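You operate a simulated robot arm through the tools that you are given. There is no shell and no other tool. Be economical: measure what you need, move in short steps, check, and stop when the job is done.

You are at the controls of a simulated two-armed robot. One attempt, no reset.

JOB
Pick up the blue plug with one hand, pass it to the other hand and put it on the bottom shelf of the small white unit. Shut the top desk drawer. Push the middle desk drawer shut. Press the tune key three times. Put the blue cartridge marked "drift" from the left end of the control desk on the upper shelf of the sensor stand and the blue cartridge that says "depth" on the fourth shelf from the bottom of the bookcase. Take the green tag and leave it on top of the dial thermometer. Put the vial that says "12" from the second shelf from the bottom of the store rack on the middle shelf of the store rack and the vial that says "24" on the fourth shelf from the bottom of the store rack. Open the couch drawer, take the strap roll from the inside of the couch drawer and put it on the upper right bay, then shut the drawer. Pull the left door of the tall white cupboard open. Any order will do. Set down upright: blue cartridge, green tag.
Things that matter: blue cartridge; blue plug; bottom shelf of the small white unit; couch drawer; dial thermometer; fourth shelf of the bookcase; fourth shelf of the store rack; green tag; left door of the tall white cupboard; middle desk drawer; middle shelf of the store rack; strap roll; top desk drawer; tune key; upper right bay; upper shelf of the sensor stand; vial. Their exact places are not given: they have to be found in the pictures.

It is judged by the outcome, as a careful person would: the job done as asked, and still so three seconds after it is handed in. It fails if anything else is knocked over, pushed out of place, dropped, spilled or broken.

ROBOT AND FRAMES
Two 7-joint arms with two-finger parallel grippers on one trunk, on a base that drives. Base frame: it is fixed to the floor where the robot stands at the start and does not move with it; the origin is under the middle of the robot, x ahead of it, y to its left, z up; the surface under the hand at the start is at about z = 1. Lengths are in m, angles in degrees, forces in N, time in s.
The left shoulder is at the start at [-0.07, 0.251, 1.281], the right one opposite. With the tool pointing down near the work surface each hand reaches from about 0.26 to 0.66 m from the robot's upright axis, wherever it stands, measured 20 degrees to its own side. Places, roughly: blue cartridge [0.25, 5.5, 0.75]; blue plug (4x4x9 cm) [0.5, 0, 1]; bottom shelf of the small white unit [0.4, 1.2, 0.3]; couch drawer [4.1, 4.9, 0.7]; dial thermometer [-2, 8, 1]; fourth shelf of the bookcase [-2.1, 5.3, 1.3]; fourth shelf of the store rack [4.1, 9, 1.3]; green tag [-2, 8, 1]; left door of the tall white cupboard [-1.9, 0.2, 1.6]; middle desk drawer [-0.1, 3.6, 0.4]; middle shelf of the store rack [4.1, 9, 0.9]; strap roll [4, 4.75, 0.75]; top desk drawer [-0.1, 3.6, 0.6]; tune key [0.1, 4.9, 0.8]; upper right bay [5.8, 2.9, 0.6]; upper shelf of the sensor stand [2.1, 1.3, 0.4]; vial [3.5, 9, 0.5]. Payload 3.6 kg a hand.
Tool frame (each hand has its own): the origin (TCP) lies between the finger pads and is the grasp point; the fingertips stand 0.03 m ahead of it; z points along the fingers, y is the line along which they close. The gripper opens to 0.11 m. The fingers are 0.02 m wide and 0.01 m thick; the gripper's body (0.048 by 0.112 m) begins 0.055 m behind the TCP.
Orientation is told as [roll, pitch, yaw] about the base's x, y, z axes, in that order, counted from this pose: with the fingers straight down and closing along the base's y, the tool's x points along the base's -x, its y along +y and its z along -z.

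CONTROLS
- The arms move only by the tool drive_tool. It takes "left_moves", "right_moves" or both (then of equal length, played together; a hand with none holds still); each is one flat list of numbers, 6 for each row, row after row: the shift along the tool's x, y, z in m, then the turn, a rotation vector about the tool's x, y, z in degrees. In form: [dx, dy, dz, rx, ry, rz, dx, dy, dz, rx, ry, rz, ...]. A call has 1 to 10 rows; each row is the pose to reach, as a shift and turn from the pose commanded when the call began, along the tool's axes at that moment. "left_claw" and "right_claw" are, for a hand that has rows, the opening, from 0 (shut) to 1 (fully open), set as the call begins (left out, the last holds). Each row takes 0.2 s and may step no farther than 0.05 m and 8.6 degrees from the row before; otherwise, or with a gripper value out of range, the whole call is refused. Where a pose cannot be reached the arm comes as near as it can. A force on the tool above 40 N (or 10 N above the force at the start of the call, whichever is more), or a blocked arm, ends the call early, and 0.2 s more pass. The fingers move at their own pace (about 0.153 m/s each) and stop on an object; they squeeze with about 44 N. The grip force told is the motor's: it shows also when the fingers shut on nothing. Time passes only in rows, and 0.2 s behind the last, so rows that repeat a pose let the fingers close. The reply holds the time, the measured pose of the TCP, the force on the tool along the base axes, the opening and the grip force, in the units named above and with some noise, with the torque about the TCP (base axes, N m) and any sound that the robot's microphone picked up, and new pictures: "pictures" is both (left out), scene, wrist or none (wrist: the cameras of the hands that moved).
- Cameras (640 x 400 px; columns grow to the right, rows downward): "scene" is now at [0.0241, 0.0716, 1.4782]; the picture's right is [-0.15, -0.99, 0.04], its down [-0.44, 0.03, -0.90] and it looks along [0.89, -0.15, -0.44] (base axes); focal length 254 px, centre (320, 200). "left" rides on the left gripper at [0.072, -0.017, -0.103] in its tool frame; the picture's right is [0.23, 0.97, 0.00], its down [-0.76, 0.18, -0.62] and it looks along [-0.61, 0.14, 0.78] (tool axes); focal length 222 px, centre (320, 200). "right" rides on the right gripper at [0.072, 0.017, -0.103] in its tool frame; the picture's right is [-0.23, 0.97, 0.00], its down [-0.76, -0.18, -0.62] and it looks along [-0.61, -0.14, 0.78] (tool axes); focal length 222 px, centre (320, 200).
- lift_body(by): slides the trunk up (or, below 0, down) by that many m; the arms and the scene camera ride with it, the base frame stays. It gives what a move gives, with no picture.
- drive_base(legs): drives the robot by 1 to 6 legs, each [ahead, left, turn to the left] in m, m and degrees, along the robot's own axes; the way and the turn of a leg run together, so that a leg with both is an arc; at most 1.5 m and 180 degrees a leg. The arms and the cameras ride along, it lands a little off, and it stops where it bumps. It gives what a move gives, and a new picture of the scene camera.
- aim_head(pan, tilt): turns the head with the scene camera to pan (to the left, within 86 degrees either way) and tilt (down, from -29 to 69), counted from straight ahead of the robot. It gives what a move gives, and a new picture of the scene camera.
- probe_pixels(camera, pixels): for up to 12 pixels [column, row] of the newest picture of that camera ("zoom" is the newest enlarged one), the place [x, y, z] in the base frame of the surface seen there, good to about 0.002 m. The clock stands still meanwhile.
- zoom(camera, box): a new picture of the part [left, top, right, bottom] of that camera's present view, enlarged. The clock stands still meanwhile.
- hand_in(): hands the job in; it is judged then, once.

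Keep the steps short. Do not move on a guess: measure, check each grasp and each placing, and mend mistakes. In all there are 357 turns and 360 pictures (those below and enlarged ones count). Leave the grippers open and the arms clear of the work at the hand-in unless told otherwise, and finish with a single line.

The tools are called as name(argument=value, ...) on one line, values as JSON. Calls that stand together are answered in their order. drive_tool: Moves the arms, as the interface text tells. Its arguments: {"type":"object","properties":{"left_moves":{"type":"array"},"left_claw":{"type":"number"},"right_moves":{"type":"array"},"right_claw":{"type":"number"},"pictures":{"type":"string","enum":["both","scene","wrist","none"]}},"required":[]} The other tools are called the same way: lift_body (by) slides the trunk up or down; drive_base (legs) drives the base; aim_head (pan, tilt) turns the head that bears the scene camera; probe_pixels (camera, pixels) gives the place of the surface under pixels of a picture; zoom (camera, box) takes an enlarged picture of a part of a camera's view; hand_in () hands the job in.

At the start:

```text
t: 0.0
left_position: [0.2968, 0.2088, 1.2194]
left_tool_rot: [-0.2, -1.4, 4.9]
left_force: [1.9, -0.4, 0.3]
left_wrist_torque: [0.05, 0.13, 0.03]
left_gripper_width: 0.1103
left_gripper_force: 0.1
right_position: [0.3817, -0.1187, 1.2668]
right_tool_rot: [-1.2, -1.1, 3.7]
right_force: [2.5, -1.3, 1.3]
right_wrist_torque: [0.11, 0.18, -0.01]
right_gripper_width: 0.1102
right_gripper_force: 0.1
trunk travel left (down, up): [-0.4, 0.363]
robot x, y, heading: [-0.0345, 0.0147, 5.4]
head pan, tilt: [-14.0, 29.5]
```

scene: 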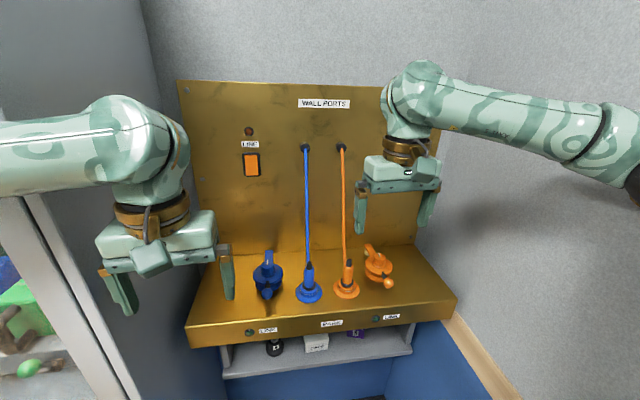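
right: 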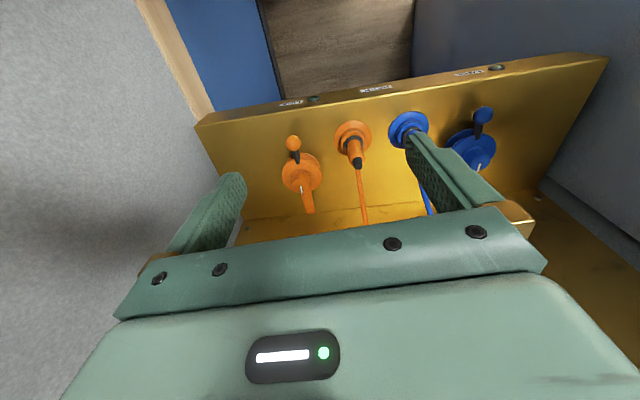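
left: 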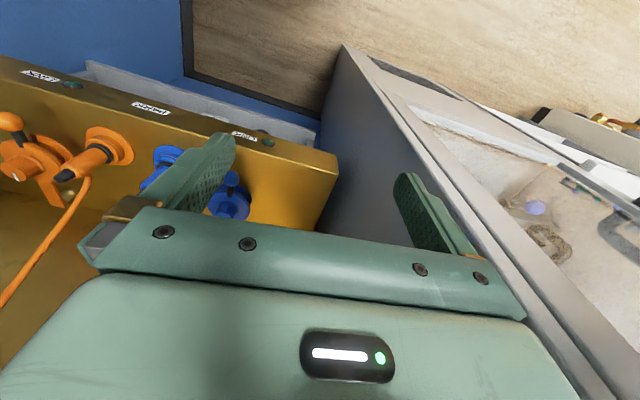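

I see a brass panel with a blue plug in a socket at (308,285), a cable to the wall, and a blue lever nearby. I'll zoom in and measure.

zoom(camera="scene", box=[180, 220, 460, 395])

probe_pixels(camera="scene", pixels=[[308, 266], [308, 280], [308, 293], [267, 258], [267, 275], [267, 292], [306, 147], [307, 200], [345, 265], [330, 340], [275, 345], [240, 310]])

```text
2.29 times, centred on (320, 308) of scene
```

zoom: 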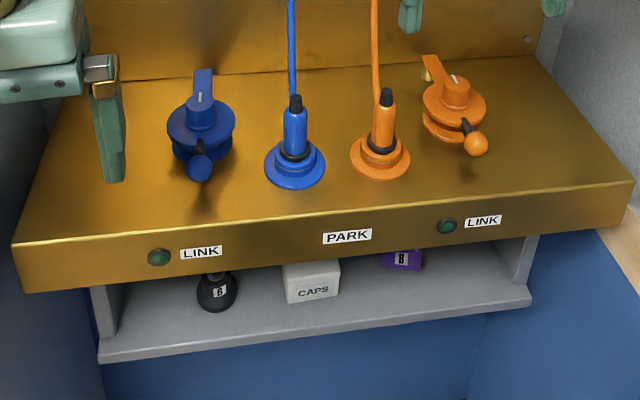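

```text
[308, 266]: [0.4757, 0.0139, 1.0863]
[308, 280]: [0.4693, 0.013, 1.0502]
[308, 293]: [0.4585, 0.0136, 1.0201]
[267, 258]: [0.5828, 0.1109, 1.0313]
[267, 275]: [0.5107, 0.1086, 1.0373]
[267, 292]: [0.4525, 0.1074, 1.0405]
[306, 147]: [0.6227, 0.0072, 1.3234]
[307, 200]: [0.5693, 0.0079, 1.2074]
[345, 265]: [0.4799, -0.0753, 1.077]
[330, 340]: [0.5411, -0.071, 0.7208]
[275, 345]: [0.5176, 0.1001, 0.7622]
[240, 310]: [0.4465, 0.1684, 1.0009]
```

Now look left for the small white unit.

aim_head(pan=60, tilt=35)

```text
t: 1.5
left_position: [0.2979, 0.203, 1.2042]
left_tool_rot: [2.6, 0.0, 4.5]
left_force: [-0.3, 0.7, 0.1]
left_wrist_torque: [-0.03, -0.03, 0.01]
left_gripper_width: 0.1098
left_gripper_force: 0.1
right_position: [0.4128, -0.166, 1.2354]
right_tool_rot: [-0.4, 1.0, -0.3]
right_force: [0.3, 0.6, 0.0]
right_wrist_torque: [0.03, 0.0, 0.0]
right_gripper_width: 0.1098
right_gripper_force: 0.0
trunk travel left (down, up): [-0.4, 0.363]
robot x, y, heading: [-0.0345, 0.0186, 6.9]
head pan, tilt: [60.0, 35.0]
```

scene: 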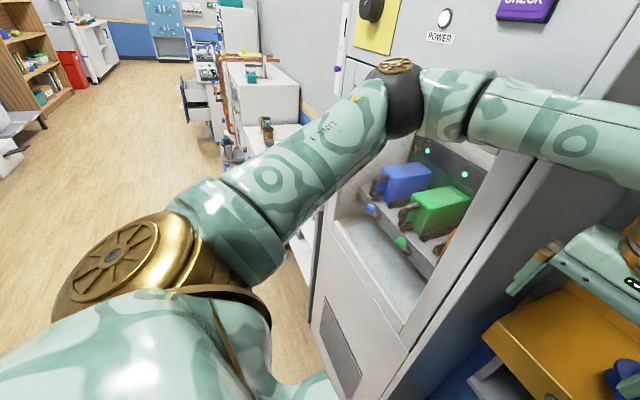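

The plug stands upright at about (0.485, 0.013, 1.05) with its cord going up. I'll tilt the right hand 50° forward and bring it in front of the plug, part open.

drive_tool(right_moves=[0.0033, 0.03, 0.017, 0, -8.33, 0, 0.0067, 0.06, 0.034, 0, -16.67, 0, 0.01, 0.09, 0.051, 0, -25, 0, 0.0133, 0.12, 0.068, 0, -33.3, 0, 0.0167, 0.15, 0.085, 0, -41.67, 0, 0.02, 0.18, 0.103, 0, -50, 0, 0.02, 0.18, 0.103, 0, -50, 0], right_claw=0.75, pictures="wrist")

aim_head(pan=-14, tilt=30)

```text
t: 1.8
left_position: [0.2953, 0.1944, 1.1752]
left_tool_rot: [6.5, 3.8, -0.3]
left_force: [-0.7, 0.2, 0.1]
left_wrist_torque: [-0.04, -0.04, -0.01]
left_gripper_width: 0.1097
left_gripper_force: 0.0
right_position: [0.4325, -0.1857, 1.1978]
right_tool_rot: [0.5, -1.6, -5.0]
right_force: [-0.9, 0.7, 0.2]
right_wrist_torque: [-0.03, -0.01, -0.05]
right_gripper_width: 0.0826
right_gripper_force: 0.0
trunk travel left (down, up): [-0.4, 0.363]
robot x, y, heading: [-0.031, 0.0234, 7.3]
head pan, tilt: [60.0, 35.0]
stopped in row 1 (left hand): the arm was blocked; the commanded pose is now the measured one
```

right: 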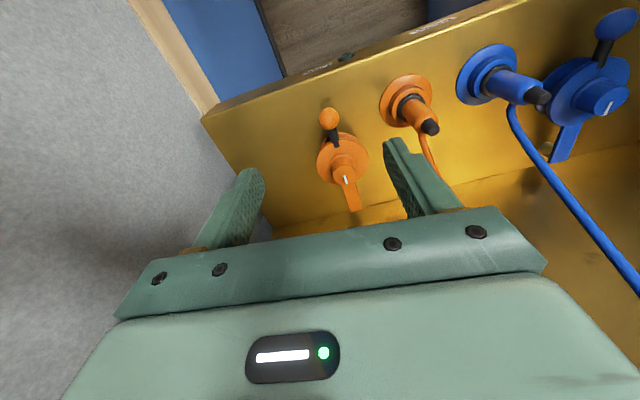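

```text
t: 3.2
left_position: [0.2959, 0.1944, 1.1733]
left_tool_rot: [6.5, 4.0, 0.0]
left_force: [-0.3, 0.5, -0.4]
left_wrist_torque: [-0.03, 0.01, 0.01]
left_gripper_width: 0.1101
left_gripper_force: 0.2
right_position: [0.4304, -0.1932, 1.2029]
right_tool_rot: [0.5, -2.2, -5.8]
right_force: [0.4, 0.3, -1.5]
right_wrist_torque: [0.01, -0.01, -0.03]
right_gripper_width: 0.0825
right_gripper_force: 0.0
trunk travel left (down, up): [-0.4, 0.363]
robot x, y, heading: [-0.0309, 0.0196, 7.0]
head pan, tilt: [-14.0, 30.0]
```

scene: 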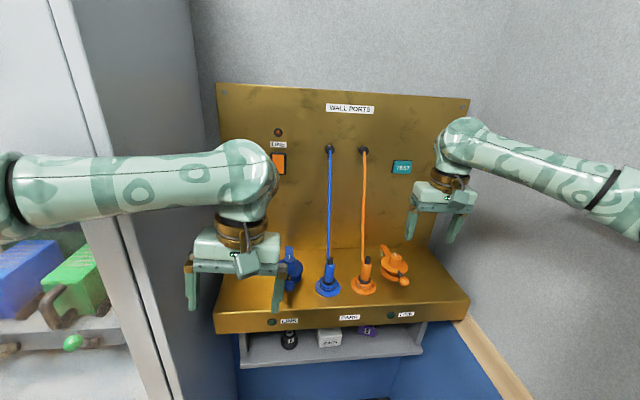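

The left arm was reported blocked (its elbow is close to the cabinet). I'll back the base a little to free it.

drive_base(legs=[[-0.06, 0, -7]])

```text
t: 4.0
left_position: [0.2977, 0.1589, 1.0955]
left_tool_rot: [14.9, 20.4, -16.6]
left_force: [-2.7, 1.1, 0.4]
left_wrist_torque: [-0.12, -0.15, -0.06]
left_gripper_width: 0.11
left_gripper_force: 0.0
right_position: [0.4833, -0.1826, 1.0868]
right_tool_rot: [5.0, 5.4, -1.3]
right_force: [-2.5, 3.7, 0.9]
right_wrist_torque: [-0.35, -0.12, 0.01]
right_gripper_width: 0.0824
right_gripper_force: 0.1
trunk travel left (down, up): [-0.4, 0.363]
robot x, y, heading: [-0.0301, 0.0252, 8.6]
head pan, tilt: [-14.0, 30.0]
stopped in leg 1: the robot was blocked; the commanded pose is now the measured one
```

scene: 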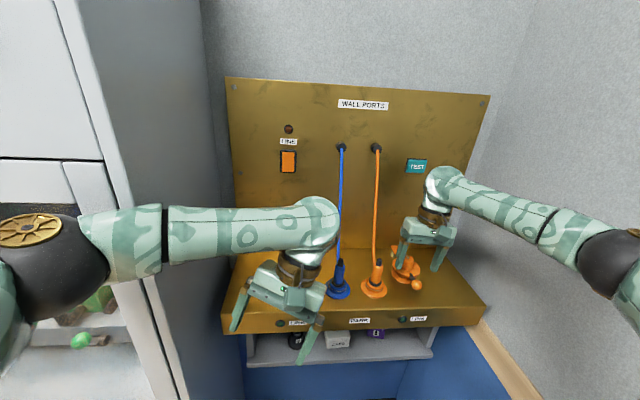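

Both hands sank. I'll raise both away from the brass bench and see whether they respond.

drive_tool(right_moves=[0.01, 0, -0.03, 0, 0, 0, 0.02, 0, -0.06, 0, 0, 0, 0.03, 0, -0.09, 0, 0, 0, 0.04, 0, -0.12, 0, 0, 0], left_moves=[0, 0, -0.03, 0, 0, 0, 0, 0, -0.06, 0, 0, 0, 0, 0, -0.09, 0, 0, 0, 0, 0, -0.12, 0, 0, 0], pictures="scene")

```text
t: 4.3
left_position: [0.3229, 0.0782, 1.0854]
left_tool_rot: [18.6, 26.7, -21.0]
left_force: [2.0, 2.6, -0.5]
left_wrist_torque: [-0.16, 0.14, 0.18]
left_gripper_width: 0.1101
left_gripper_force: 0.1
right_position: [0.5306, -0.2277, 1.0761]
right_tool_rot: [11.7, 5.4, 2.0]
right_force: [-16.3, 2.7, 156.0]
right_wrist_torque: [8.68, -0.37, 0.75]
right_gripper_width: 0.0997
right_gripper_force: 18.6
trunk travel left (down, up): [-0.4, 0.363]
robot x, y, heading: [-0.0344, 0.028, 8.4]
head pan, tilt: [-14.0, 30.0]
stopped in row 1 (left hand): the arm was blocked; the commanded pose is now the measured one
```

scene: 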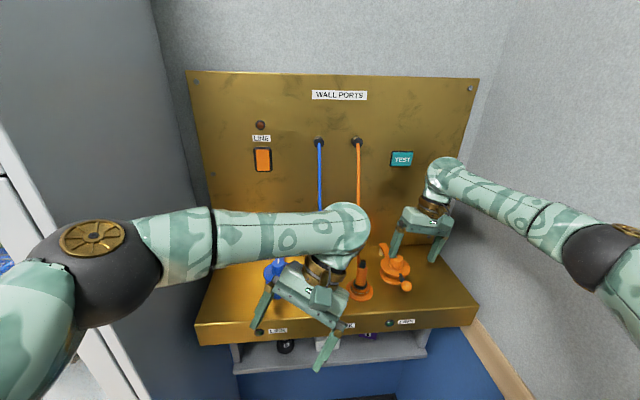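

The right hand is pressing on the bench or knob. I need to see what blocks the left arm; looking left and down at its elbow.

aim_head(pan=45, tilt=40)

zoom(camera="right", box=[0, 0, 640, 400])

```text
t: 5.6
left_position: [0.3288, 0.0924, 1.092]
left_tool_rot: [18.2, 24.2, -18.0]
left_force: [-0.6, -0.7, 0.3]
left_wrist_torque: [-0.01, 0.02, -0.02]
left_gripper_width: 0.1102
left_gripper_force: 0.1
right_position: [0.5337, -0.2282, 1.0782]
right_tool_rot: [9.9, 5.7, 1.7]
right_force: [-28.9, 8.4, 129.3]
right_wrist_torque: [7.16, 0.51, 2.03]
right_gripper_width: 0.0981
right_gripper_force: 15.8
trunk travel left (down, up): [-0.4, 0.363]
robot x, y, heading: [-0.0225, 0.0326, 9.4]
head pan, tilt: [45.0, 40.0]
```

scene: 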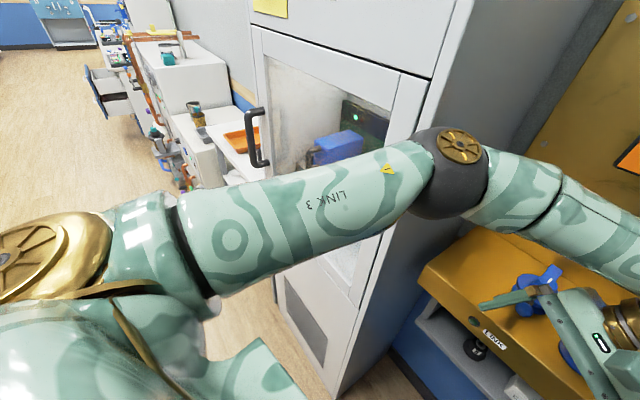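

```text
1.00 times, centred on (320, 200) of right (not enlarged: the box is as wide or as high as the picture)
```

zoom: 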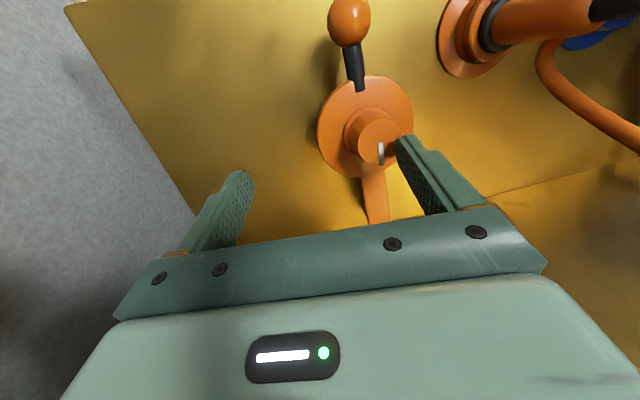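

The right fingertip is pressed on the orange dial and the left elbow touches the cabinet corner. I'll raise the trunk to relieve the right hand.

lift_body(by=0.08)

```text
t: 5.9
left_position: [0.3198, 0.0388, 1.0763]
left_tool_rot: [20.1, 29.0, -24.5]
left_force: [-1.1, -1.5, -0.6]
left_wrist_torque: [0.09, -0.08, -0.04]
left_gripper_width: 0.11
left_gripper_force: 0.1
right_position: [0.5468, -0.2382, 1.071]
right_tool_rot: [15.7, 4.7, 5.8]
right_force: [-32.3, 42.4, 124.6]
right_wrist_torque: [8.02, 1.71, 0.71]
right_gripper_width: 0.11
right_gripper_force: 27.7
trunk travel left (down, up): [-0.403, 0.36]
robot x, y, heading: [-0.0291, 0.0307, 8.6]
head pan, tilt: [45.0, 40.0]
stopped: the arm was blocked; the commanded pose is now the measured one
```

Measuring the elbow and the cabinet edges to learn where the contact is.

probe_pixels(camera="scene", pixels=[[460, 145], [430, 180], [440, 210], [400, 250], [415, 125], [300, 240], [440, 110], [480, 100], [385, 170], [258, 150], [350, 255], [450, 290]])

zoom(camera="scene", box=[240, 60, 640, 310])

zoom(camera="right", box=[0, 0, 640, 400])

```text
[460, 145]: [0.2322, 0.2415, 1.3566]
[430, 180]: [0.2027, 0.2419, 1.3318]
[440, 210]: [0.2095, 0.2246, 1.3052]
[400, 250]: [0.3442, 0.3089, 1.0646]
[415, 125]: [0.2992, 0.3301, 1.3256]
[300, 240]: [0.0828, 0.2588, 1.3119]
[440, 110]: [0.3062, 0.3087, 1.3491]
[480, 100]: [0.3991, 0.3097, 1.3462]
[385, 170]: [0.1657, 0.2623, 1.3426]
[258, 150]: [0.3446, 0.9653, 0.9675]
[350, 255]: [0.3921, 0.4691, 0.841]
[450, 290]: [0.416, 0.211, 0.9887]
```

```text
1.60 times, centred on (440, 185) of scene
```

zoom: 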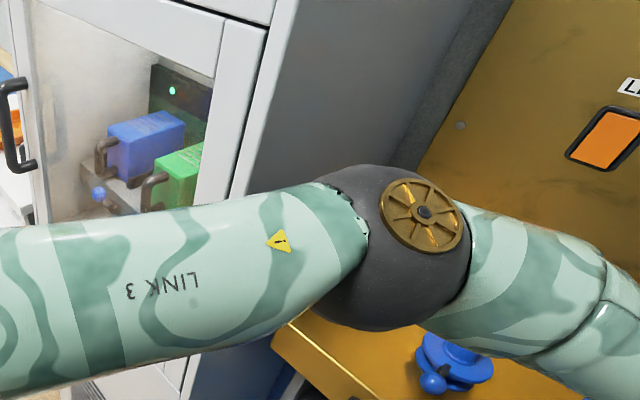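

```text
1.00 times, centred on (320, 200) of right (not enlarged: the box is as wide or as high as the picture)
```

zoom: 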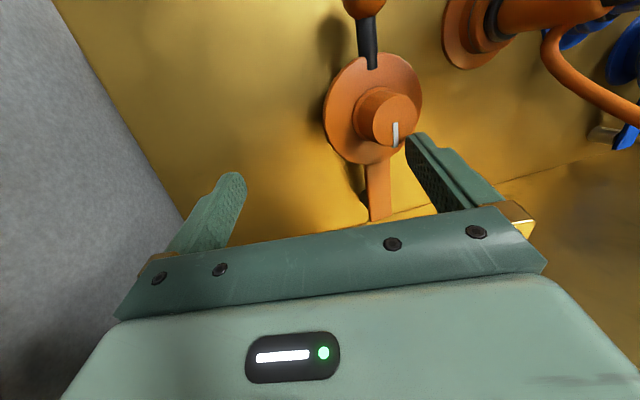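

I'll try lifting only the right hand straight up along its tool axis.

drive_tool(right_moves=[0, 0, -0.04, 0, 0, 0, 0, 0, -0.08, 0, 0, 0], pictures="wrist")

```text
t: 6.3
left_position: [0.3572, 0.0353, 1.0703]
left_tool_rot: [20.9, 28.1, -19.2]
left_force: [-4.9, -6.1, 1.6]
left_wrist_torque: [0.28, -0.48, -0.39]
left_gripper_width: 0.1099
left_gripper_force: 0.1
right_position: [0.5657, -0.2774, 1.0479]
right_tool_rot: [14.3, 8.2, 2.9]
right_force: [3.0, 2.4, 0.0]
right_wrist_torque: [-0.19, 0.21, 0.04]
right_gripper_width: 0.0827
right_gripper_force: 0.1
trunk travel left (down, up): [-0.403, 0.36]
robot x, y, heading: [-0.032, 0.0254, 8.9]
head pan, tilt: [45.0, 40.0]
stopped in row 1 (left hand): the arm was blocked; the commanded pose is now the measured one
```

right: 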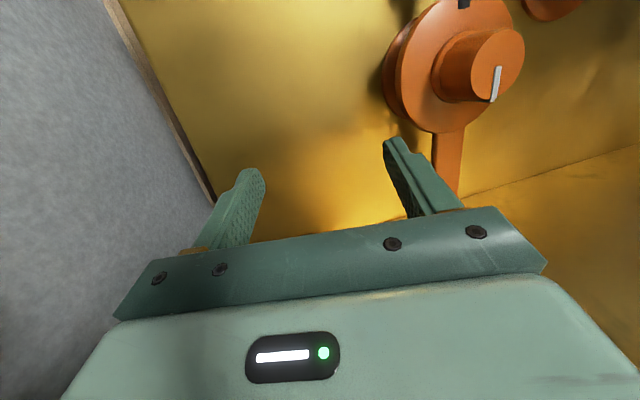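

The right hand has slipped free of the dial, with no force now. I'll try backing straight.

drive_base(legs=[[-0.1, 0, 0]])

```text
t: 7.3
left_position: [0.3149, 0.0636, 1.0693]
left_tool_rot: [19.1, 29.5, -18.3]
left_force: [-1.7, 0.7, 0.7]
left_wrist_torque: [-0.07, -0.16, -0.01]
left_gripper_width: 0.11
left_gripper_force: 0.0
right_position: [0.5515, -0.2307, 1.0559]
right_tool_rot: [12.4, 7.6, 5.3]
right_force: [68.0, -45.0, -5.9]
right_wrist_torque: [-1.25, -1.47, -2.22]
right_gripper_width: 0.0576
right_gripper_force: 0.2
trunk travel left (down, up): [-0.403, 0.36]
robot x, y, heading: [-0.0816, 0.0377, 11.4]
head pan, tilt: [45.0, 40.0]
stopped in leg 1: the force on the tool passed its limit at 80 N (the readings are from after the stop); the commanded pose is now the measured one
```

scene: 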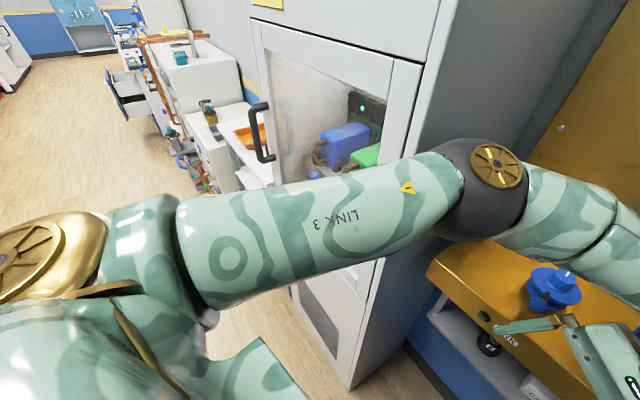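

The base moved 5 cm; the right fingers now press against the dial from behind. Raise the right hand straight up (base z).

drive_tool(right_moves=[0, 0, -0.03, 0, 0, 0, 0, 0, -0.06, 0, 0, 0, 0, 0, -0.09, 0, 0, 0, 0, 0, -0.12, 0, 0, 0], pictures="wrist")

```text
t: 7.7
left_position: [0.2893, 0.0701, 1.0751]
left_tool_rot: [19.9, 27.6, -18.8]
left_force: [0.1, 3.2, 0.4]
left_wrist_torque: [-0.21, 0.04, 0.09]
left_gripper_width: 0.1101
left_gripper_force: 0.0
right_position: [0.5519, -0.2198, 1.0727]
right_tool_rot: [15.1, 10.2, -3.6]
right_force: [1.9, -1.2, 1.5]
right_wrist_torque: [0.07, 0.08, -0.02]
right_gripper_width: 0.0824
right_gripper_force: 0.0
trunk travel left (down, up): [-0.403, 0.36]
robot x, y, heading: [-0.075, 0.0819, 10.1]
head pan, tilt: [45.0, 40.0]
stopped in row 1 (right hand): the arm was blocked; the commanded pose is now the measured one
```

right: 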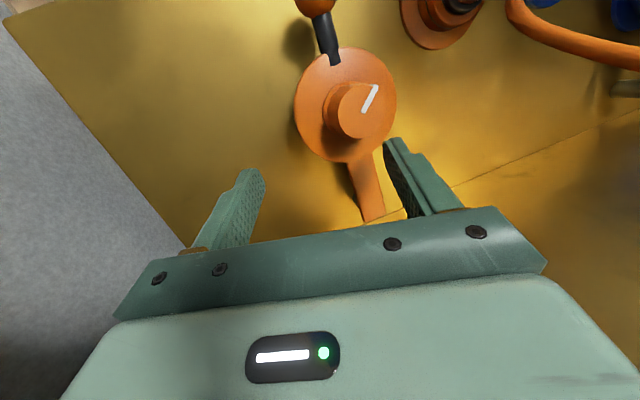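

Now free of force and above the dial. Continue raising the right hand.

drive_tool(right_moves=[0, 0, -0.03, 0, 0, 0, 0, 0, -0.06, 0, 0, 0, 0, 0, -0.09, 0, 0, 0, 0, 0, -0.12, 0, 0, 0], pictures="wrist")

```text
t: 8.0
left_position: [0.2429, 0.0725, 1.0937]
left_tool_rot: [21.5, 22.8, -12.6]
left_force: [-3.1, -13.0, -2.3]
left_wrist_torque: [0.98, -0.24, -0.47]
left_gripper_width: 0.11
left_gripper_force: 0.0
right_position: [0.5304, -0.1767, 1.0864]
right_tool_rot: [17.6, 11.3, -2.4]
right_force: [-0.3, 0.1, -0.7]
right_wrist_torque: [-0.08, -0.01, 0.05]
right_gripper_width: 0.0822
right_gripper_force: 0.0
trunk travel left (down, up): [-0.403, 0.36]
robot x, y, heading: [-0.0717, 0.0745, 12.7]
head pan, tilt: [45.0, 40.0]
stopped in row 1 (left hand): the arm was blocked; the commanded pose is now the measured one
```

right: 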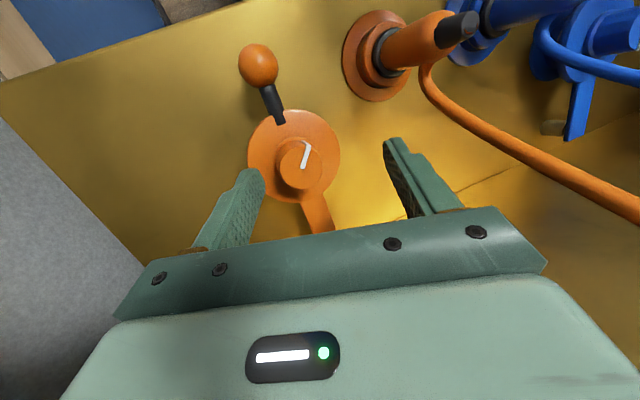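

The base keeps being pushed round. Look at the right arm for contact with the right wall.

aim_head(pan=-60, tilt=35)

```text
t: 9.8
left_position: [0.2506, 0.0707, 1.0907]
left_tool_rot: [21.1, 24.1, -12.1]
left_force: [1.4, -1.6, 0.9]
left_wrist_torque: [0.13, 0.05, -0.01]
left_gripper_width: 0.11
left_gripper_force: 0.1
right_position: [0.5266, -0.1881, 1.0965]
right_tool_rot: [16.1, 9.0, 1.8]
right_force: [-1.3, 0.4, -0.4]
right_wrist_torque: [-0.01, -0.02, 0.01]
right_gripper_width: 0.0826
right_gripper_force: 0.1
trunk travel left (down, up): [-0.403, 0.36]
robot x, y, heading: [-0.0749, 0.0604, 14.2]
head pan, tilt: [-60.0, 35.0]
```

scene: 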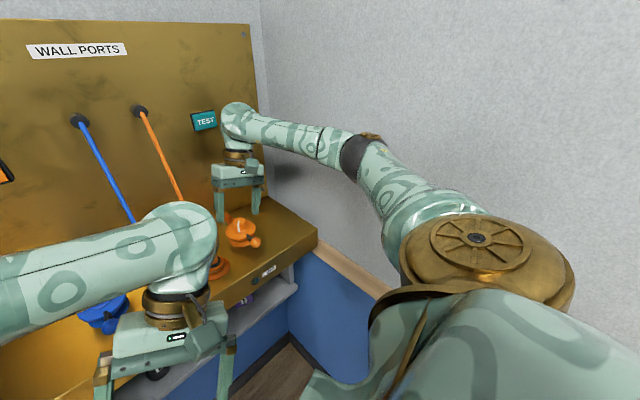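

probe_pixels(camera="scene", pixels=[[372, 138], [385, 145], [420, 130], [360, 250], [560, 200], [400, 170], [488, 240], [480, 190], [560, 260], [320, 110]])

zoom(camera="scene", box=[280, 100, 600, 300])

```text
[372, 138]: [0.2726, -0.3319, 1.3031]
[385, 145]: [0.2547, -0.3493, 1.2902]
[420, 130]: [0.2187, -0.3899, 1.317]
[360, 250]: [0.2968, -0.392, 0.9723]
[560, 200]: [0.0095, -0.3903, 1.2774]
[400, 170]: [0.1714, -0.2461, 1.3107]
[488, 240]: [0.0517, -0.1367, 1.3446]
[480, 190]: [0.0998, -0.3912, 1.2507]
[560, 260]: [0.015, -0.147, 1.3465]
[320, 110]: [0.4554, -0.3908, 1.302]
```

```text
2.00 times, centred on (440, 200) of scene
```

zoom: 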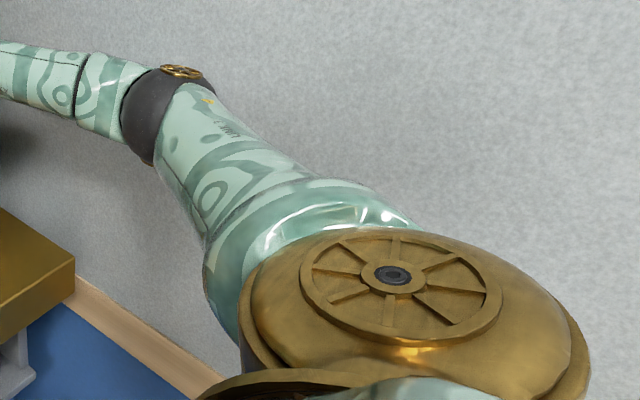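

The right elbow (y ≈ -0.33) is rubbing the wall at y = -0.391, and the left elbow was on the cabinet. I'll back straight out in the world -x direction.

drive_base(legs=[[-0.19, 0.06, 0]])

```text
t: 10.5
left_position: [0.2395, 0.0702, 1.0953]
left_tool_rot: [21.8, 23.6, -10.8]
left_force: [0.8, -0.8, -0.3]
left_wrist_torque: [0.02, 0.07, -0.01]
left_gripper_width: 0.1098
left_gripper_force: 0.0
right_position: [0.5208, -0.178, 1.102]
right_tool_rot: [16.7, 8.4, 3.7]
right_force: [0.1, -0.5, -0.6]
right_wrist_torque: [0.03, -0.02, 0.0]
right_gripper_width: 0.0823
right_gripper_force: 0.1
trunk travel left (down, up): [-0.403, 0.36]
robot x, y, heading: [-0.0725, 0.0608, 15.2]
head pan, tilt: [-60.0, 35.0]
stopped in leg 1: the robot was blocked; the commanded pose is now the measured one
```

scene: 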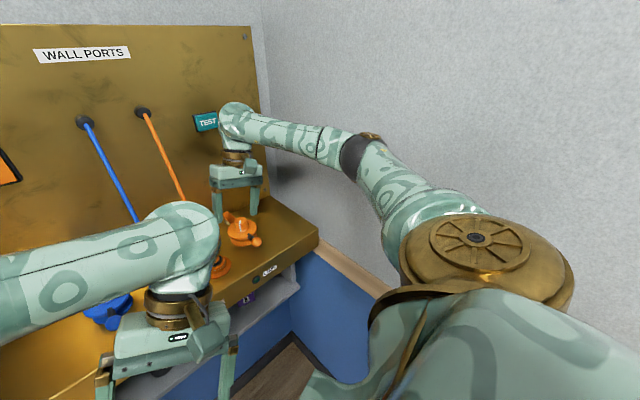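

Possibly the base's rear-right corner touches the right wall. Try strafing left/back away from the wall.

drive_base(legs=[[-0.02, 0.08, 0]])

aim_head(pan=-85, tilt=65)

```text
t: 11.6
left_position: [0.1972, 0.1294, 1.0939]
left_tool_rot: [22.3, 23.6, -10.9]
left_force: [-0.3, 1.2, 0.4]
left_wrist_torque: [-0.02, -0.03, 0.01]
left_gripper_width: 0.1101
left_gripper_force: 0.1
right_position: [0.4765, -0.1258, 1.0991]
right_tool_rot: [17.2, 8.3, 2.9]
right_force: [0.3, 1.3, 0.4]
right_wrist_torque: [-0.04, -0.04, 0.01]
right_gripper_width: 0.0826
right_gripper_force: 0.1
trunk travel left (down, up): [-0.403, 0.36]
robot x, y, heading: [-0.1136, 0.1279, 15.0]
head pan, tilt: [-60.0, 35.0]
```

scene: 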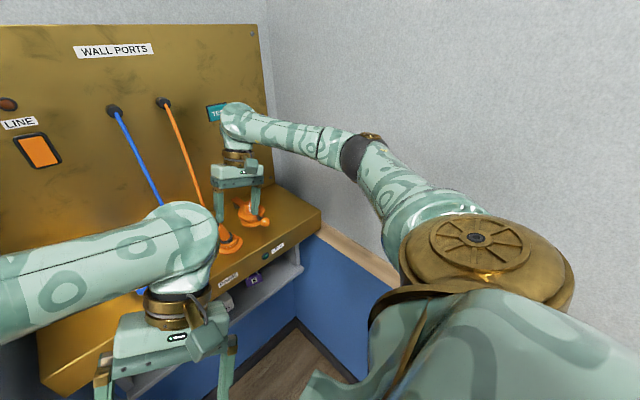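

```text
t: 12.5
left_position: [0.1986, 0.1266, 1.095]
left_tool_rot: [22.5, 23.8, -10.9]
left_force: [-0.7, 0.0, -0.8]
left_wrist_torque: [0.0, 0.0, 0.03]
left_gripper_width: 0.1101
left_gripper_force: 0.1
right_position: [0.4773, -0.1269, 1.0988]
right_tool_rot: [17.3, 8.4, 2.9]
right_force: [0.3, -0.5, -1.2]
right_wrist_torque: [-0.01, -0.01, 0.01]
right_gripper_width: 0.0826
right_gripper_force: 0.1
trunk travel left (down, up): [-0.403, 0.36]
robot x, y, heading: [-0.1135, 0.1342, 15.1]
head pan, tilt: [-85.0, 65.0]
```

scene: 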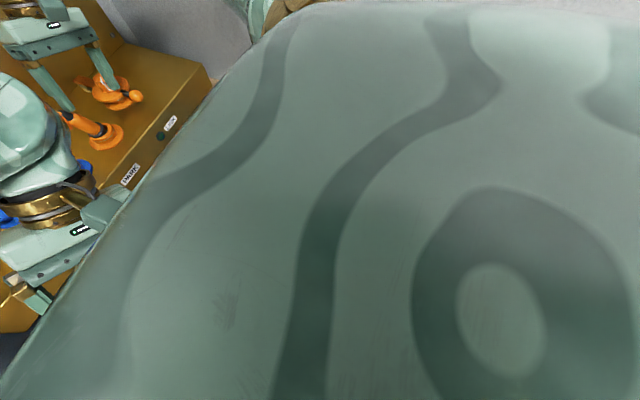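

The base is free now. Raise both hands straight up with all rows.

drive_tool(right_moves=[0, 0, -0.03, 0, 0, 0, 0, 0, -0.06, 0, 0, 0, 0, 0, -0.09, 0, 0, 0], left_moves=[0, 0, -0.03, 0, 0, 0, 0, 0, -0.06, 0, 0, 0, 0, 0, -0.09, 0, 0, 0], pictures="none")

drive_base(legs=[[-0.2, 0.05, 0]])

aim_head(pan=-20, tilt=30)

```text
t: 13.3
left_position: [0.2175, 0.1225, 1.0955]
left_tool_rot: [22.2, 23.3, -11.0]
left_force: [0.3, -0.7, 0.5]
left_wrist_torque: [-0.01, -0.04, 0.01]
left_gripper_width: 0.11
left_gripper_force: 0.1
left hand out of reach, approached as far as the arm can: row 1, 2, 3
right_position: [0.4921, -0.1534, 1.184]
right_tool_rot: [17.4, 8.4, 2.8]
right_force: [-0.6, -0.4, -0.1]
right_wrist_torque: [0.0, -0.03, 0.0]
right_gripper_width: 0.0825
right_gripper_force: 0.0
trunk travel left (down, up): [-0.403, 0.36]
robot x, y, heading: [-0.1118, 0.1353, 15.0]
head pan, tilt: [-85.0, 65.0]
```

```text
t: 14.9
left_position: [0.0091, 0.1203, 1.0944]
left_tool_rot: [22.3, 23.3, -11.0]
left_force: [0.2, -0.9, 0.2]
left_wrist_torque: [-0.01, -0.01, -0.05]
left_gripper_width: 0.1099
left_gripper_force: 0.0
right_position: [0.2833, -0.1543, 1.1823]
right_tool_rot: [17.4, 8.3, 2.9]
right_force: [-0.8, -0.4, -1.3]
right_wrist_torque: [0.0, -0.02, 0.01]
right_gripper_width: 0.0825
right_gripper_force: 0.0
trunk travel left (down, up): [-0.403, 0.36]
robot x, y, heading: [-0.3221, 0.129, 14.8]
head pan, tilt: [-85.0, 65.0]
```

scene: 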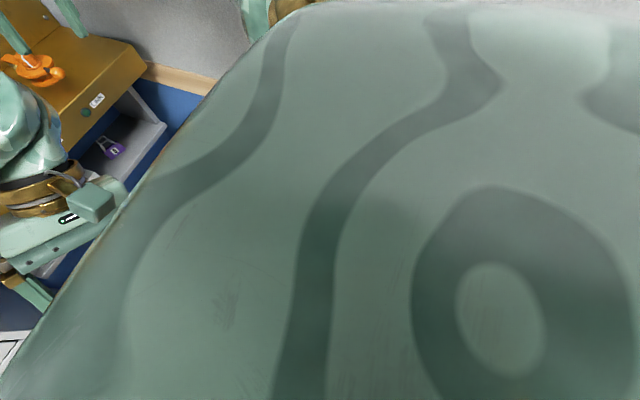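

```text
t: 16.3
left_position: [0.0099, 0.12, 1.0953]
left_tool_rot: [22.2, 23.3, -11.0]
left_force: [0.4, -0.4, -0.3]
left_wrist_torque: [-0.04, 0.0, 0.01]
left_gripper_width: 0.11
left_gripper_force: 0.0
right_position: [0.2839, -0.1557, 1.1819]
right_tool_rot: [17.4, 8.4, 3.0]
right_force: [-0.8, 0.2, 0.0]
right_wrist_torque: [0.02, -0.04, 0.0]
right_gripper_width: 0.0828
right_gripper_force: 0.3
trunk travel left (down, up): [-0.403, 0.36]
robot x, y, heading: [-0.3221, 0.1336, 15.0]
head pan, tilt: [-20.0, 30.0]
```

scene: 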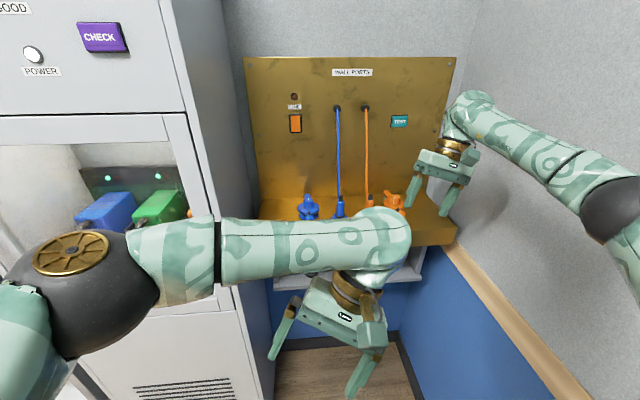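

Everything is free now. I'll bring the left hand back to a neutral pose on its own side.

drive_tool(left_moves=[0.0204, 0.0391, 0.0079, 3.83, -2.53, -4.27, 0.0409, 0.0783, 0.0157, 7.66, -5.06, -8.54, 0.0613, 0.1174, 0.0236, 11.49, -7.59, -12.81, 0.0817, 0.1566, 0.0314, 15.31, -10.11, -17.09, 0.1021, 0.1957, 0.0393, 19.14, -12.64, -21.36, 0.1226, 0.2349, 0.0471, 22.97, -15.17, -25.63, 0.143, 0.274, 0.055, 26.8, -17.7, -29.9], pictures="scene")

```text
t: 17.9
left_position: [-0.0469, 0.4117, 1.2018]
left_tool_rot: [-0.1, 0.0, 14.9]
left_force: [0.0, -0.3, 0.2]
left_wrist_torque: [-0.01, -0.03, 0.02]
left_gripper_width: 0.1102
left_gripper_force: 0.0
right_position: [0.2839, -0.1539, 1.1831]
right_tool_rot: [17.3, 8.3, 3.0]
right_force: [-0.3, 0.0, 0.4]
right_wrist_torque: [-0.03, -0.01, 0.03]
right_gripper_width: 0.0825
right_gripper_force: 0.1
trunk travel left (down, up): [-0.403, 0.36]
robot x, y, heading: [-0.3192, 0.1313, 15.0]
head pan, tilt: [-20.0, 30.0]
```

scene: 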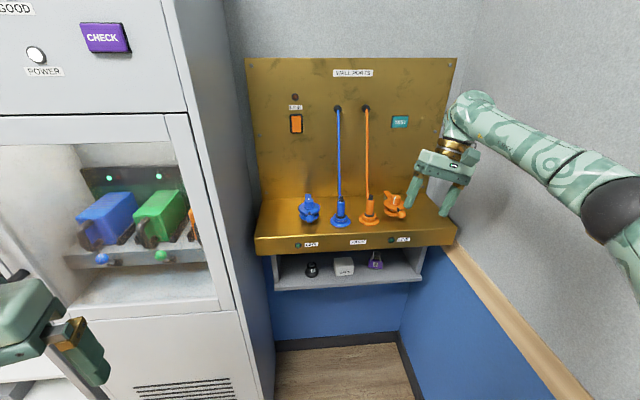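

Clean. Now turn the base to heading 0 while shifting slightly left.

drive_base(legs=[[0, 0.05, -15]])

```text
t: 19.2
left_position: [0.0107, 0.3796, 1.2014]
left_tool_rot: [0.1, 0.1, 0.1]
left_force: [0.4, 0.3, 0.1]
left_wrist_torque: [0.03, 0.0, -0.02]
left_gripper_width: 0.1099
left_gripper_force: 0.0
right_position: [0.1836, -0.2516, 1.1828]
right_tool_rot: [17.3, 8.4, -11.9]
right_force: [0.3, -0.4, 0.2]
right_wrist_torque: [0.01, -0.03, 0.0]
right_gripper_width: 0.0826
right_gripper_force: 0.0
trunk travel left (down, up): [-0.403, 0.36]
robot x, y, heading: [-0.3276, 0.1808, 0.2]
head pan, tilt: [-20.0, 30.0]
```

scene: 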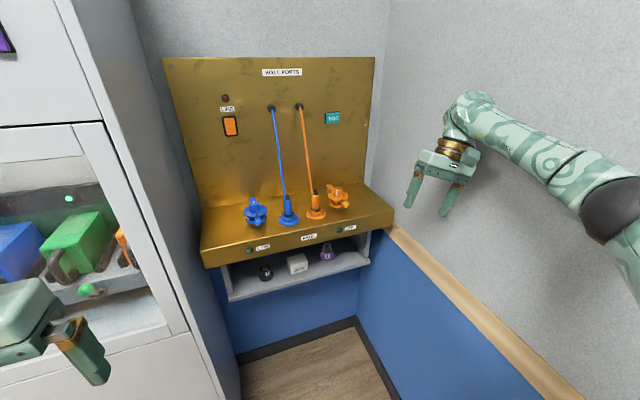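

Set the right hand to the forward-tilted (50°) pose in front of the robot, well back from the bench.

drive_tool(right_moves=[0.0136, 0.0298, 0.0091, 1.41, -6.99, -2.54, 0.0273, 0.0595, 0.0182, 2.82, -13.97, -5.08, 0.0409, 0.0893, 0.0273, 4.24, -20.96, -7.61, 0.0545, 0.119, 0.0364, 5.65, -27.95, -10.15, 0.0681, 0.1488, 0.0454, 7.06, -34.94, -12.69, 0.0818, 0.1785, 0.0545, 8.47, -41.92, -15.23, 0.0954, 0.2083, 0.0636, 9.89, -48.91, -17.76, 0.109, 0.238, 0.0727, 11.3, -55.9, -20.3], pictures="none")

drive_base(legs=[[0.18, 0.0, 0]])

```text
t: 21.0
left_position: [0.0118, 0.3805, 1.2021]
left_tool_rot: [0.1, -0.1, 0.1]
left_force: [-0.5, 0.3, -1.3]
left_wrist_torque: [0.0, -0.01, -0.05]
left_gripper_width: 0.11
left_gripper_force: 0.0
right_position: [0.1316, 0.0133, 1.2005]
right_tool_rot: [0.0, -50.1, 0.0]
right_force: [0.5, 0.5, 0.2]
right_wrist_torque: [-0.05, -0.04, -0.04]
right_gripper_width: 0.0821
right_gripper_force: 0.0
trunk travel left (down, up): [-0.403, 0.36]
robot x, y, heading: [-0.3273, 0.179, 0.0]
head pan, tilt: [-20.0, 30.0]
```

```text
t: 22.5
left_position: [0.1892, 0.3775, 1.201]
left_tool_rot: [0.0, 0.0, 0.1]
left_force: [0.1, -0.1, 0.8]
left_wrist_torque: [0.02, 0.01, -0.05]
left_gripper_width: 0.1102
left_gripper_force: 0.1
right_position: [0.308, 0.0126, 1.2]
right_tool_rot: [0.0, -50.0, -0.2]
right_force: [-0.2, -0.4, 0.5]
right_wrist_torque: [0.01, 0.04, -0.01]
right_gripper_width: 0.0827
right_gripper_force: 0.1
trunk travel left (down, up): [-0.403, 0.36]
robot x, y, heading: [-0.1488, 0.1803, -0.0]
head pan, tilt: [-20.0, 30.0]
```

scene: 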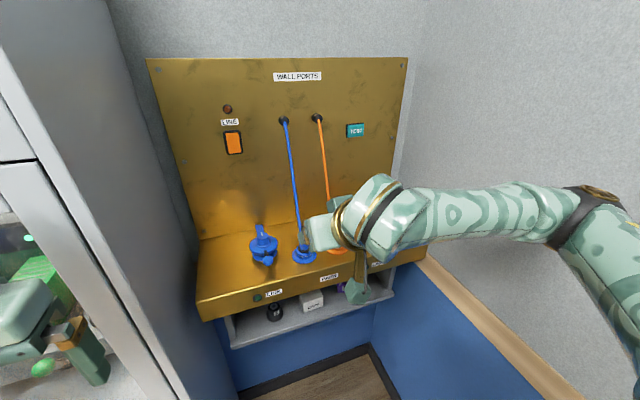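

Re-measure the plug from this new view.

zoom(camera="scene", box=[230, 200, 390, 300])

zoom(camera="right", box=[160, 0, 480, 200])

probe_pixels(camera="scene", pixels=[[302, 243], [302, 250], [303, 256], [303, 262], [240, 290]])

```text
4.00 times, centred on (310, 250) of scene
```

zoom: 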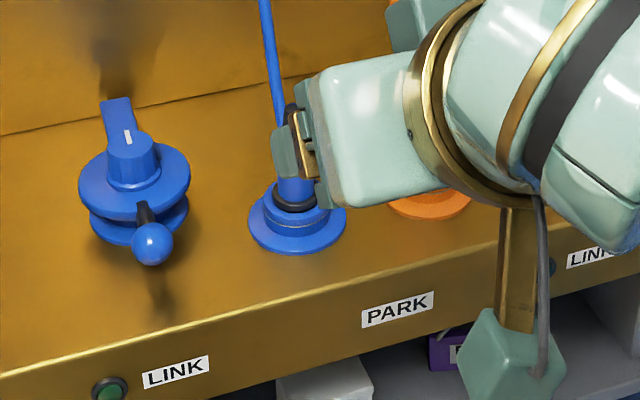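

```text
2.00 times, centred on (320, 100) of right
```

zoom: 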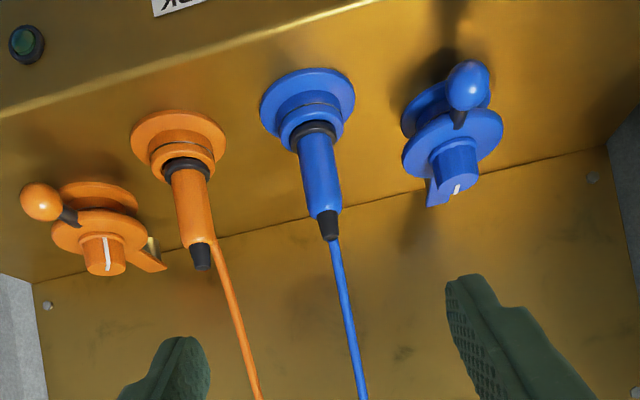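

```text
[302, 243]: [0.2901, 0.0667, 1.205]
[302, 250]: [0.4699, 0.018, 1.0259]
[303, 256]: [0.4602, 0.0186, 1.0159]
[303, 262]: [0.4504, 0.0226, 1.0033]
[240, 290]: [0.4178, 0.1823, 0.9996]
```

Plug axis at about (0.487, 0.014), collar up to z≈1.025. Approach along the tool axis to grasp at z≈1.06.

drive_tool(right_moves=[-0.0013, 0.0003, 0.038, 0, 0, 0, -0.0026, 0.0005, 0.076, 0, 0, 0, -0.004, 0.0008, 0.114, 0, 0, 0, -0.0053, 0.001, 0.152, 0, 0, 0, -0.0066, 0.0012, 0.19, 0, 0, 0, -0.0079, 0.0014, 0.227, 0, 0, 0, -0.0079, 0.0014, 0.227, 0, 0, 0], pictures="both")

```text
t: 24.1
left_position: [0.1863, 0.3775, 1.2024]
left_tool_rot: [0.0, -0.1, 0.0]
left_force: [-0.8, 0.2, 0.0]
left_wrist_torque: [-0.01, -0.01, 0.01]
left_gripper_width: 0.1103
left_gripper_force: 0.1
right_position: [0.4873, 0.0124, 1.0613]
right_tool_rot: [0.1, -50.1, -0.2]
right_force: [0.0, -0.2, -0.2]
right_wrist_torque: [-0.02, 0.02, -0.04]
right_gripper_width: 0.0823
right_gripper_force: 0.0
trunk travel left (down, up): [-0.403, 0.36]
robot x, y, heading: [-0.1485, 0.1804, 0.1]
head pan, tilt: [-20.0, 30.0]
```

scene: 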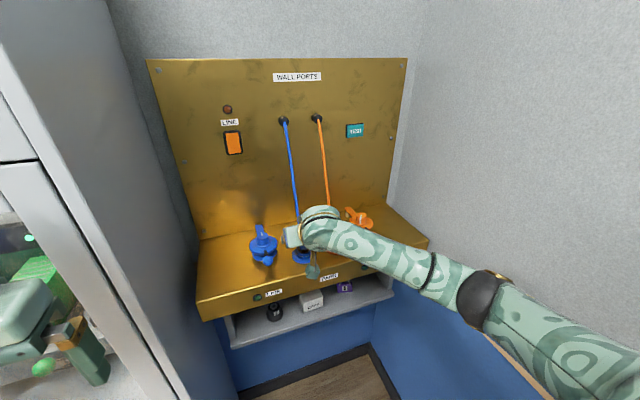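
right: 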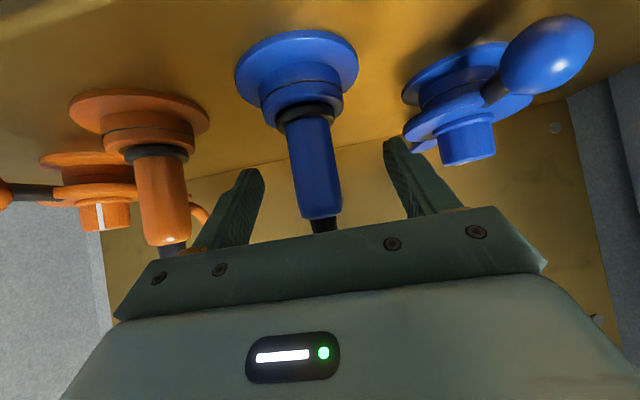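

The plug is between the fingers. Close.

drive_tool(right_moves=[0, 0, 0, 0, 0, 0, 0, 0, 0, 0, 0, 0, 0, 0, 0, 0, 0, 0], right_claw=0, pictures="wrist")

```text
t: 24.9
left_position: [0.1877, 0.3775, 1.2018]
left_tool_rot: [0.0, 0.0, 0.0]
left_force: [-0.4, 0.3, 0.5]
left_wrist_torque: [-0.01, 0.0, 0.0]
left_gripper_width: 0.1099
left_gripper_force: 0.1
right_position: [0.4881, 0.0121, 1.0608]
right_tool_rot: [0.0, -50.1, -0.1]
right_force: [0.3, -0.8, 0.3]
right_wrist_torque: [-0.02, 0.01, 0.02]
right_gripper_width: 0.0222
right_gripper_force: 43.5
trunk travel left (down, up): [-0.403, 0.36]
robot x, y, heading: [-0.1511, 0.1793, -0.2]
head pan, tilt: [-20.0, 30.0]
```

right: 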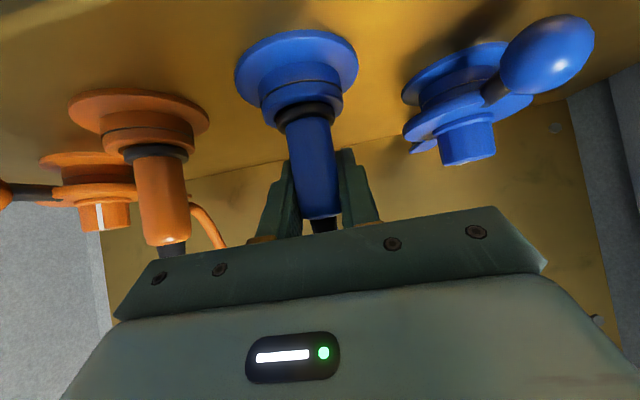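

Gripped (22 mm). Pull straight up slowly.

drive_tool(right_moves=[-0.0115, 0, -0.0096, 0, 0, 0, -0.023, 0, -0.0193, 0, 0, 0, -0.0345, 0, -0.029, 0, 0, 0, -0.046, 0, -0.0386, 0, 0, 0, -0.0575, 0, -0.0482, 0, 0, 0, -0.069, 0, -0.0579, 0, 0, 0], pictures="both")

```text
t: 26.3
left_position: [0.1881, 0.3788, 1.2007]
left_tool_rot: [-0.1, 0.0, 0.0]
left_force: [-0.1, -0.1, -0.7]
left_wrist_torque: [-0.02, 0.02, 0.0]
left_gripper_width: 0.11
left_gripper_force: 0.1
right_position: [0.4855, 0.0129, 1.1498]
right_tool_rot: [0.0, -50.1, -0.1]
right_force: [0.3, 1.1, 0.3]
right_wrist_torque: [0.0, 0.01, 0.04]
right_gripper_width: 0.0224
right_gripper_force: 44.0
trunk travel left (down, up): [-0.403, 0.36]
robot x, y, heading: [-0.1473, 0.1812, -0.4]
head pan, tilt: [-20.0, 30.0]
```

scene: 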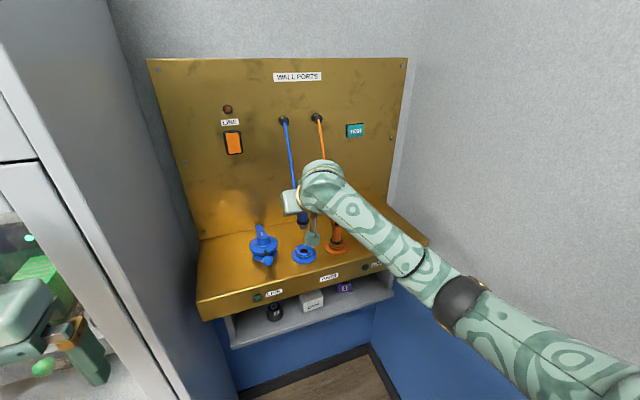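
right: 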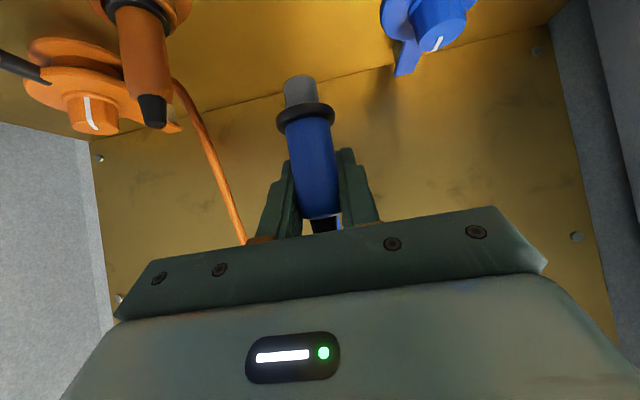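

The plug is out. Back the base away 0.3 m, watching the cord.

drive_base(legs=[[-0.3, 0, 0]])

```text
t: 28.3
left_position: [-0.1178, 0.3788, 1.202]
left_tool_rot: [0.0, -0.1, 0.0]
left_force: [0.7, -0.2, 0.9]
left_wrist_torque: [-0.04, -0.03, -0.02]
left_gripper_width: 0.1099
left_gripper_force: 0.0
right_position: [0.1785, 0.0118, 1.1512]
right_tool_rot: [-0.1, -50.1, -0.3]
right_force: [-0.8, -0.7, -0.3]
right_wrist_torque: [0.0, -0.02, -0.03]
right_gripper_width: 0.022
right_gripper_force: 44.3
trunk travel left (down, up): [-0.403, 0.36]
robot x, y, heading: [-0.4536, 0.1818, -0.0]
head pan, tilt: [-20.0, 30.0]
```

scene: 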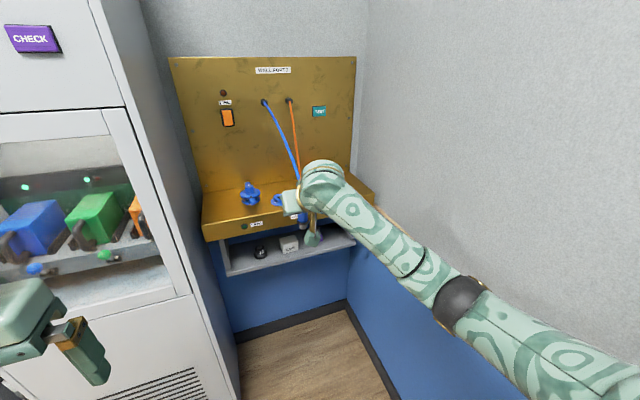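

The cord pays out freely. For the pass I need the plug's lengths; measuring in the right wrist view.

zoom(camera="right", box=[220, 50, 420, 250])

probe_pixels(camera="right", pixels=[[300, 82], [301, 95], [303, 112], [306, 125], [312, 160], [318, 205], [322, 225]])

```text
2.00 times, centred on (320, 150) of right
```

zoom: 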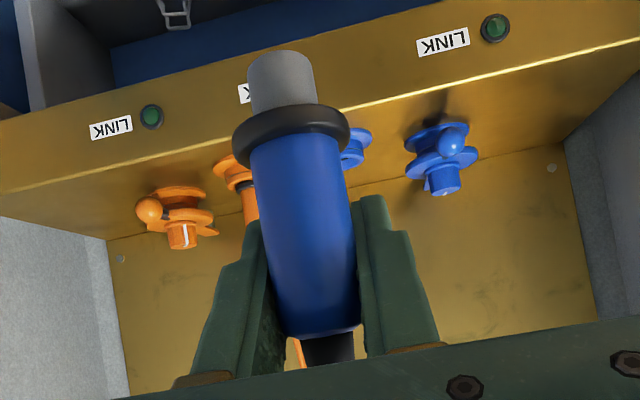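

```text
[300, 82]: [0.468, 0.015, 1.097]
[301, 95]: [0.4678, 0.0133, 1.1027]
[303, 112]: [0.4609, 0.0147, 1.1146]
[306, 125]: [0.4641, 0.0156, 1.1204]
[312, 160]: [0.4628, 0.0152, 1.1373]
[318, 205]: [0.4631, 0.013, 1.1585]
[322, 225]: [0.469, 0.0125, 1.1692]
```

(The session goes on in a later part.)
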